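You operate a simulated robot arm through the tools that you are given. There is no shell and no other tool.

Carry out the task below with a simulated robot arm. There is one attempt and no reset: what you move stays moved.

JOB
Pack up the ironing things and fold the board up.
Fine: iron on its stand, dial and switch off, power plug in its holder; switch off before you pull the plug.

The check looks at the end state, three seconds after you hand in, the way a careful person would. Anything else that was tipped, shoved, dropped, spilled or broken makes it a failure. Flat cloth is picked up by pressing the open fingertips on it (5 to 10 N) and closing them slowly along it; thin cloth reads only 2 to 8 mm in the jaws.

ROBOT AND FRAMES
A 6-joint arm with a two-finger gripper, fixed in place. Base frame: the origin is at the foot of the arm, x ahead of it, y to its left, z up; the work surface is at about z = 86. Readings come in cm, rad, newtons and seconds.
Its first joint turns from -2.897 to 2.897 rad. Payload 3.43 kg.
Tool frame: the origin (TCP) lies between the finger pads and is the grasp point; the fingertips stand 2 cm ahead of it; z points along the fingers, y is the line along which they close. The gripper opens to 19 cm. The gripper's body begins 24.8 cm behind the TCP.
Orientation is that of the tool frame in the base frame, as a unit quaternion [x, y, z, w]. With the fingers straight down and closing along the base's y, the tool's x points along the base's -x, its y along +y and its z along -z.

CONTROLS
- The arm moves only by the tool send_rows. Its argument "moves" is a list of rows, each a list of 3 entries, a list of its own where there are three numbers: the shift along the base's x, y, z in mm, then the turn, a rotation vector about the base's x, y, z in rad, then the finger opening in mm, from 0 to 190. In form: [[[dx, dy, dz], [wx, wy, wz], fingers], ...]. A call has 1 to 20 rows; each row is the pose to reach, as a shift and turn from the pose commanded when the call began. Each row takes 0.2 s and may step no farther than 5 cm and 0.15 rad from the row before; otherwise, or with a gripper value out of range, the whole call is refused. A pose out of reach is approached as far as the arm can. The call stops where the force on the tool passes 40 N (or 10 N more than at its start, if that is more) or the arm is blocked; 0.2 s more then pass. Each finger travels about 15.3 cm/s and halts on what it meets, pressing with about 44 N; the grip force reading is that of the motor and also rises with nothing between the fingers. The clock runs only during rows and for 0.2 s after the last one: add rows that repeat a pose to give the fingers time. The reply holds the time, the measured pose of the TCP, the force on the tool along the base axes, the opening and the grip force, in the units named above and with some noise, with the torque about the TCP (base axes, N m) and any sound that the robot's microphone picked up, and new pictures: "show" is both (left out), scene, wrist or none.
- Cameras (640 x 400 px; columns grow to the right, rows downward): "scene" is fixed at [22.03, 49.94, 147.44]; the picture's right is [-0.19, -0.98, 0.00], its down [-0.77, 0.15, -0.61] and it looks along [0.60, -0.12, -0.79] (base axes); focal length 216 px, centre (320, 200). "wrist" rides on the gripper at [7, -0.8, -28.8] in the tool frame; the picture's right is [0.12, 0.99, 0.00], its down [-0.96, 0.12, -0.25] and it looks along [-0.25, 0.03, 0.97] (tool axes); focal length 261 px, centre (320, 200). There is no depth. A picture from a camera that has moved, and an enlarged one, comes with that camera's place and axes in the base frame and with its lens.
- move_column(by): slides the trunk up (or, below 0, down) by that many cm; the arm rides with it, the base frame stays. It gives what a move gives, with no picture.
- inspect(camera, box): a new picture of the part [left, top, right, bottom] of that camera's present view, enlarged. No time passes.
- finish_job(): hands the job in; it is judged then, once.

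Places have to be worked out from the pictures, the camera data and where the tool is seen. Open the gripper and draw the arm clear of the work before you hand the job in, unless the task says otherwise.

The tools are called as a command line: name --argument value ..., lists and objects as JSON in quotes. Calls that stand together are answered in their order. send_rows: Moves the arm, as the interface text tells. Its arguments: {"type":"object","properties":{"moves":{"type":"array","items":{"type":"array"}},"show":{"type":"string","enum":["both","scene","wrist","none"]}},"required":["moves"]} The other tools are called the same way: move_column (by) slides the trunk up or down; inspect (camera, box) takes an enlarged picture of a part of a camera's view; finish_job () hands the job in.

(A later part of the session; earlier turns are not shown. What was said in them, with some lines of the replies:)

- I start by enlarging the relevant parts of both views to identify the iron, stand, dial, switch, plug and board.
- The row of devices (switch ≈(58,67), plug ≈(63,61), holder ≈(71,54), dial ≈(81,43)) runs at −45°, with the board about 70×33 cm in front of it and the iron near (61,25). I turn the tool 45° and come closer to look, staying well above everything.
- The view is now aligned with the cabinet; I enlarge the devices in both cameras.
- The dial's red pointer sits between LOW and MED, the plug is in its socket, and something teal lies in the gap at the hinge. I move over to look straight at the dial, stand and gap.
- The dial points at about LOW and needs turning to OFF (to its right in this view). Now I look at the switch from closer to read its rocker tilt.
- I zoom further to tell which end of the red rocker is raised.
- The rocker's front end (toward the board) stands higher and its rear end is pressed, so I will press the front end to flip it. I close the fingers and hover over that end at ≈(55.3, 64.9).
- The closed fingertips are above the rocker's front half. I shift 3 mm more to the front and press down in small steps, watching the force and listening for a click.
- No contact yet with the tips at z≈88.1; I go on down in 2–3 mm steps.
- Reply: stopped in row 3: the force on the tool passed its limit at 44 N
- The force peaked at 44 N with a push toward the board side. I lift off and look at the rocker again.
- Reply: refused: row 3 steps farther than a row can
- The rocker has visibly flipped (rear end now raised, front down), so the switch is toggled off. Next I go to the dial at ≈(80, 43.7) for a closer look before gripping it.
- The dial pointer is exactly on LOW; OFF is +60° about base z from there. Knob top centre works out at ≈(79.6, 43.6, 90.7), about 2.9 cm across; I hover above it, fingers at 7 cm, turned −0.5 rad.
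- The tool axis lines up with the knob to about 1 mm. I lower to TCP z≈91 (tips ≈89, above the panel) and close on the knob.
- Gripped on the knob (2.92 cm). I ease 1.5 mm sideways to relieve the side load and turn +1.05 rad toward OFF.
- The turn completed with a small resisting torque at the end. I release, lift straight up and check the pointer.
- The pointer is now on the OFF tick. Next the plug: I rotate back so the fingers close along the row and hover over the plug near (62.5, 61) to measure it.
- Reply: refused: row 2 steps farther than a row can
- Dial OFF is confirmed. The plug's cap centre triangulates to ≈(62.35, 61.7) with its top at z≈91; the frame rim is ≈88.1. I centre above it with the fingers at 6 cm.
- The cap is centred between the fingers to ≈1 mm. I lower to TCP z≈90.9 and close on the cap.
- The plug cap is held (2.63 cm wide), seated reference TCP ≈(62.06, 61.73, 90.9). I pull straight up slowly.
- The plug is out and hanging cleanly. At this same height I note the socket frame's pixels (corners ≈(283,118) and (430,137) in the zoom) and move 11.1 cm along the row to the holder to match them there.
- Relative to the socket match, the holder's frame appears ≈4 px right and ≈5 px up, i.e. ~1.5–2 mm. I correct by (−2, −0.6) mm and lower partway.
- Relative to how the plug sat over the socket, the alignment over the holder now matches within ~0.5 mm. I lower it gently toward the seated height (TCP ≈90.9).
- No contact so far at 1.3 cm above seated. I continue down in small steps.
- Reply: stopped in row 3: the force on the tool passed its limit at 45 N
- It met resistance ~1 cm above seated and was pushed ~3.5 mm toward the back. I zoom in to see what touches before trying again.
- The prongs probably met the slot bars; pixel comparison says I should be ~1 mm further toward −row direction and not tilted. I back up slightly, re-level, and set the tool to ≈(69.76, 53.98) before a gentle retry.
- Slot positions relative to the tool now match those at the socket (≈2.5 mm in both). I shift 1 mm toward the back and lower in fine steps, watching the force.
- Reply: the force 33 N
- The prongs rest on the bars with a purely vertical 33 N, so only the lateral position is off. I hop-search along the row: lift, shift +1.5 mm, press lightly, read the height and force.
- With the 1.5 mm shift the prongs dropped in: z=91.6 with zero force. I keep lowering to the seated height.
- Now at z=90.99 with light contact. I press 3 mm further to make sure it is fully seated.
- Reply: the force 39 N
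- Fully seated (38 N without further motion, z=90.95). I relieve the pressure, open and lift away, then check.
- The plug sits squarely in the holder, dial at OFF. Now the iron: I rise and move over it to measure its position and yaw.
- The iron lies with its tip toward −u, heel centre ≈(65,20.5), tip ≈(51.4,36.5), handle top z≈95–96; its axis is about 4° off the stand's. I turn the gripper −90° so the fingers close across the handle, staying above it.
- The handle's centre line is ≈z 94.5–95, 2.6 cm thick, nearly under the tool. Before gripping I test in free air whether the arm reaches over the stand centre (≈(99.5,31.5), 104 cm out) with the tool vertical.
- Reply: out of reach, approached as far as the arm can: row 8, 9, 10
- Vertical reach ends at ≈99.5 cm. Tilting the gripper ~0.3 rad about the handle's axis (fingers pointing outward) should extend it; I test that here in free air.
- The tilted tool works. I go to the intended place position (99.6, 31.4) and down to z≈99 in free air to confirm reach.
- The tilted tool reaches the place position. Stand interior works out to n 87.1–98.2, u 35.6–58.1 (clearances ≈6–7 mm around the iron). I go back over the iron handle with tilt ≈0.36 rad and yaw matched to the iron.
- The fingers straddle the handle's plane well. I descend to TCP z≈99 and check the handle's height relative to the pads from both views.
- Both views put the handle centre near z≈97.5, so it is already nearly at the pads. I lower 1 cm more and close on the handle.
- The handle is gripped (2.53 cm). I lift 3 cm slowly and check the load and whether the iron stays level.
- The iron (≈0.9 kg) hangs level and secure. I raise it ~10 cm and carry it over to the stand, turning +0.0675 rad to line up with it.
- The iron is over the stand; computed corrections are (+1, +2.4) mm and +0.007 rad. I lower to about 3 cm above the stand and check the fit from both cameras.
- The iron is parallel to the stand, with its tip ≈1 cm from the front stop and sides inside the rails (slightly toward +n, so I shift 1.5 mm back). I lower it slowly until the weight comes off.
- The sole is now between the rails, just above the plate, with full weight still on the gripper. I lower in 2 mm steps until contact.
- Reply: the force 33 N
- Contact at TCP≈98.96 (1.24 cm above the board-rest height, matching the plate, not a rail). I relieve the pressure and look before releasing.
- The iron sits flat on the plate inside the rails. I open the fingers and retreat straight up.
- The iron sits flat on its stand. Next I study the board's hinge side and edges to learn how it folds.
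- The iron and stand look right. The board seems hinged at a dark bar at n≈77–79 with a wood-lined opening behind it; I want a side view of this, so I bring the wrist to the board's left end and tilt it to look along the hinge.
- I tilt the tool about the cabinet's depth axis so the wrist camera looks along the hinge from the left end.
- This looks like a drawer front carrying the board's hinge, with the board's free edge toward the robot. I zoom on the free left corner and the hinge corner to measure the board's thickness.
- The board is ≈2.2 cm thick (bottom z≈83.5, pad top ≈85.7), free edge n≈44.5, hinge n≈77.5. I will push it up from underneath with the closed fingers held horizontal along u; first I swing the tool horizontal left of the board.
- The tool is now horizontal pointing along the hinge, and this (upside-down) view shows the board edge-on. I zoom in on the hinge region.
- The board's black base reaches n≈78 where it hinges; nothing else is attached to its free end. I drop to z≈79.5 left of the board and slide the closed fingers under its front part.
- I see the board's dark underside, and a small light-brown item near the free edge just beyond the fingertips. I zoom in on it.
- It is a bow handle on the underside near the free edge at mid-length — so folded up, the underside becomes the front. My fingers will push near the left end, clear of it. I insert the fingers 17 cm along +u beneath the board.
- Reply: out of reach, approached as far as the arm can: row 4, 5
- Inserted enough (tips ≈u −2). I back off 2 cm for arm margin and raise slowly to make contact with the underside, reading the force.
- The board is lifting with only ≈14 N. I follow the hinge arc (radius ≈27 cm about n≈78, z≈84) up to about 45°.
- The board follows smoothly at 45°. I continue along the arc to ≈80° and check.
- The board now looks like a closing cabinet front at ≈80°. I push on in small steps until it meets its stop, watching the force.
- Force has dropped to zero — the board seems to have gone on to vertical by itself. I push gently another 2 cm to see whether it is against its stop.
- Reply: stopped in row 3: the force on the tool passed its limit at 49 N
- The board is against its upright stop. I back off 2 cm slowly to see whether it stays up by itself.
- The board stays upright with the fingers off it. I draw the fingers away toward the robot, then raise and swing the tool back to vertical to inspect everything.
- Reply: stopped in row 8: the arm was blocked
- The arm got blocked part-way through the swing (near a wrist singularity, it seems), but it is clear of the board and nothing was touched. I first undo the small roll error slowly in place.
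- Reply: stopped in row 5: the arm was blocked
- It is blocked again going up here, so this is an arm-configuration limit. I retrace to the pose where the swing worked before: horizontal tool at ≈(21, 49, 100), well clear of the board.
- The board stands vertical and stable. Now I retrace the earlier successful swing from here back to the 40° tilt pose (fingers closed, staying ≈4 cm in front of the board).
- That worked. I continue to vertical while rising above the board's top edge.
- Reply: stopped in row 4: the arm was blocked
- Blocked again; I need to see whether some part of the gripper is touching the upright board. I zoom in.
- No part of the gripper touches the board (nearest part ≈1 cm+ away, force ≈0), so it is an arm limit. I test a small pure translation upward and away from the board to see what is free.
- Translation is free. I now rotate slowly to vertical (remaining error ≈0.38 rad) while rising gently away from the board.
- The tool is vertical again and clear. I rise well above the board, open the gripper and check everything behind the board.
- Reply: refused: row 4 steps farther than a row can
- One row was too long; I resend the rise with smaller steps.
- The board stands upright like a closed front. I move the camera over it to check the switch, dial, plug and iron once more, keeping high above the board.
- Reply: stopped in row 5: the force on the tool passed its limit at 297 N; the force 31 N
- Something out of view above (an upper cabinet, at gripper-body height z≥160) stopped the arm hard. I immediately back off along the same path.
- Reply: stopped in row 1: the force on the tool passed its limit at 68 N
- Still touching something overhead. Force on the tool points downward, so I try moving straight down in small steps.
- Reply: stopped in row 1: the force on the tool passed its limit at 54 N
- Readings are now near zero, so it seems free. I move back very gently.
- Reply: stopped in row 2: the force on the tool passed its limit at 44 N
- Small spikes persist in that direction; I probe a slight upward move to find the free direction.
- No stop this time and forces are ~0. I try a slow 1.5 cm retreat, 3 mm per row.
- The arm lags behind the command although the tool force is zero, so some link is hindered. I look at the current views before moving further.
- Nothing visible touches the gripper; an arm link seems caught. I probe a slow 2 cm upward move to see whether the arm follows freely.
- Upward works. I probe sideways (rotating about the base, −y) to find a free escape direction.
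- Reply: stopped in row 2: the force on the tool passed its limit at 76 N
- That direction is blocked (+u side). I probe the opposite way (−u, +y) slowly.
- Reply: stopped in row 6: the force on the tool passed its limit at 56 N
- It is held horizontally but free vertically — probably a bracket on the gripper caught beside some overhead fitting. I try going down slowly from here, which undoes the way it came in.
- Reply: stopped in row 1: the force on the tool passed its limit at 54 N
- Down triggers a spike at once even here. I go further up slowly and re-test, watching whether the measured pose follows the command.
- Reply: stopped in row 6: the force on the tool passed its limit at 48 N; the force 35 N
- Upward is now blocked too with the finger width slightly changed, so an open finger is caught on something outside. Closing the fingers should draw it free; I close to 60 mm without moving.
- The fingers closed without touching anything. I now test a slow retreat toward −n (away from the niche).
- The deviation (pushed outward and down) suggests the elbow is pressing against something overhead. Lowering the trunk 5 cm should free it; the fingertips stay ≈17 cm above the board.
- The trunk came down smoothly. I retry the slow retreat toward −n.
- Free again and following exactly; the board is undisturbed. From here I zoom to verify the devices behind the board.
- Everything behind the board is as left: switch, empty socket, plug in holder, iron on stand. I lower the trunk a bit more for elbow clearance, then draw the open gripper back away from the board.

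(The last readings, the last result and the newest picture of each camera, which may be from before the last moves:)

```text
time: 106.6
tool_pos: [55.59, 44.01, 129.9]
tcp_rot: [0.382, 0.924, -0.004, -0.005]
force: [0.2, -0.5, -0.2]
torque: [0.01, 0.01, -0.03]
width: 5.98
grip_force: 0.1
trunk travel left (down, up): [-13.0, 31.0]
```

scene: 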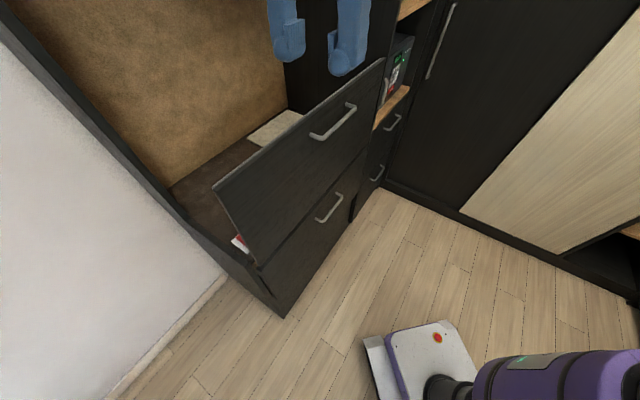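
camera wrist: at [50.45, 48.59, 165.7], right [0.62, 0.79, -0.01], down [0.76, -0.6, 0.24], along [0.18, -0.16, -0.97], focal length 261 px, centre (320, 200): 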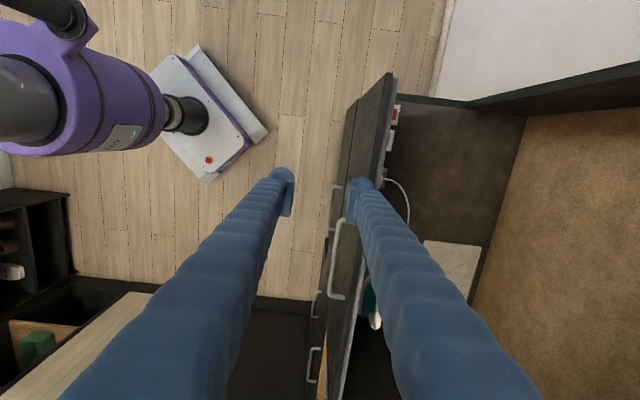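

The arm came down freely (TCP z≈130, tips 10 cm above the board's top). I draw back ≈7 cm toward the robot and then open the gripper fully.

send_rows --moves '[[[-5, -5, 0], [0, 0, 0], 60], [[-15, -15, 0], [0, 0, 0], 60], [[-27, -27, 0], [0, 0, 0], 60], [[-39, -39, 0], [0, 0, 0], 60], [[-50, -50, 0], [0, 0, 0], 60], [[-50, -50, 0], [0, 0, 0], 100], [[-50, -50, 0], [0, 0, 0], 140], [[-50, -50, 0], [0, 0, 0], 140]]'

inspect --camera "scene" --box '[150, 30, 450, 330]'

inspect --camera "wrist" --box '[300, 60, 560, 360]'

```text
time: 108.4
tool_pos: [50.97, 38.71, 129.51]
tcp_rot: [0.386, 0.923, -0.007, -0.006]
force: [0.4, 0.6, -0.4]
torque: [0.03, 0.02, 0.02]
width: 14.01
grip_force: 0.0
trunk travel left (down, up): [-13.0, 31.0]
camera wrist: at [45.89, 43.38, 158.38], right [0.62, 0.78, -0.02], down [0.76, -0.6, 0.24], along [0.18, -0.16, -0.97], focal length 261 px, centre (320, 200)
```

scene: 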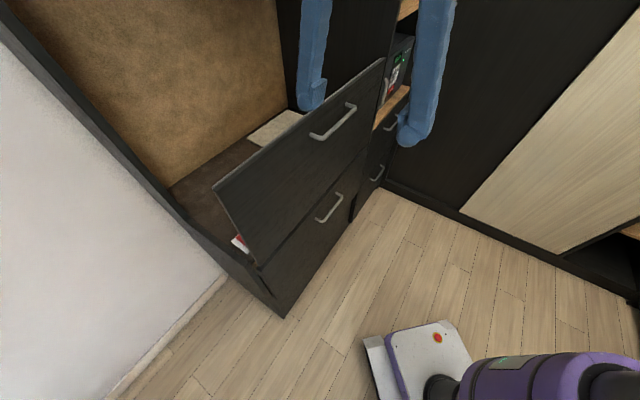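
wrist: 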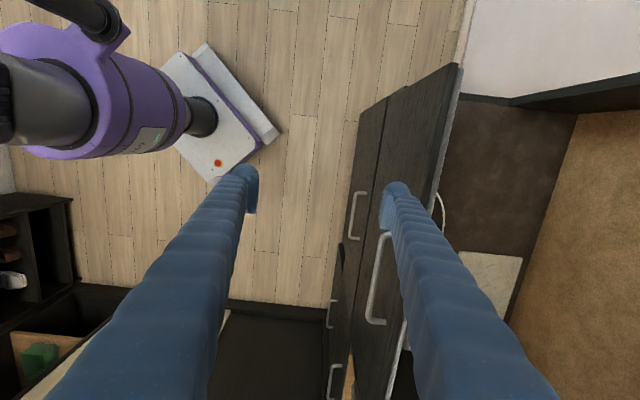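

```text
1.33 times, centred on (300, 180) of scene
camera zoom: at [22.03, 49.94, 147.44], right [-0.19, -0.98, 0.0], down [-0.77, 0.15, -0.61], along [0.6, -0.12, -0.79], focal length 288 px, centre (347, 227)
```

zoom: 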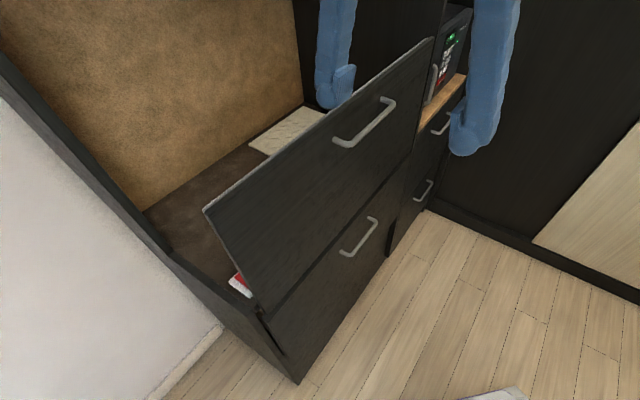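

```text
1.33 times, centred on (430, 210) of wrist
camera zoom: at [45.89, 43.38, 158.38], right [0.62, 0.78, -0.02], down [0.76, -0.6, 0.24], along [0.18, -0.16, -0.97], focal length 348 px, centre (173, 187)
```

zoom: 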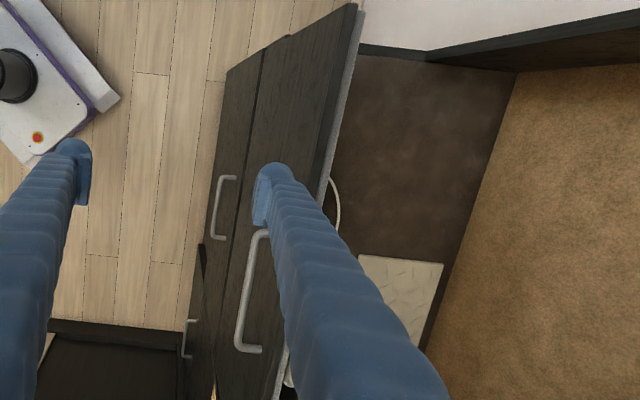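

Board upright and stable, iron on its stand, dial on OFF, switch flipped off before unplugging, plug in its holder; the gripper is open and clear of the work. I hand the job in.

finish_job

```text
The job is handed in.
```

I've handed the job in. As far as the cameras show, everything is packed up and the board is folded. Two points below could count against it.

| Item | State at hand-in |
|---|---|
| Switch | Flipped once, before I pulled the plug |
| Dial | Turned from LOW to OFF, confirmed by close-up |
| Plug | Fully seated in the grey holder |
| Iron | Flat on its stand, inside the rails |
| Board | Upright against its stop; it stayed up once I took the fingers away |
| Gripper | Open (14 cm) and drawn back from the board |

- **Switch position:** there was no ON/OFF marking or lamp I could read. I assumed it started on, because the task says to switch it off, and I saw the rocker flip. If it was already off, I turned it on.
- **Hard bump at the end:** while moving to check behind the board, the arm hit something out of both cameras' view, probably overhead, and the force peaked at 297 N. It stayed caught until I lowered the trunk. Nothing I could see had moved, but I could not see what it struck.

The trunk finished 12 cm lower than it started.
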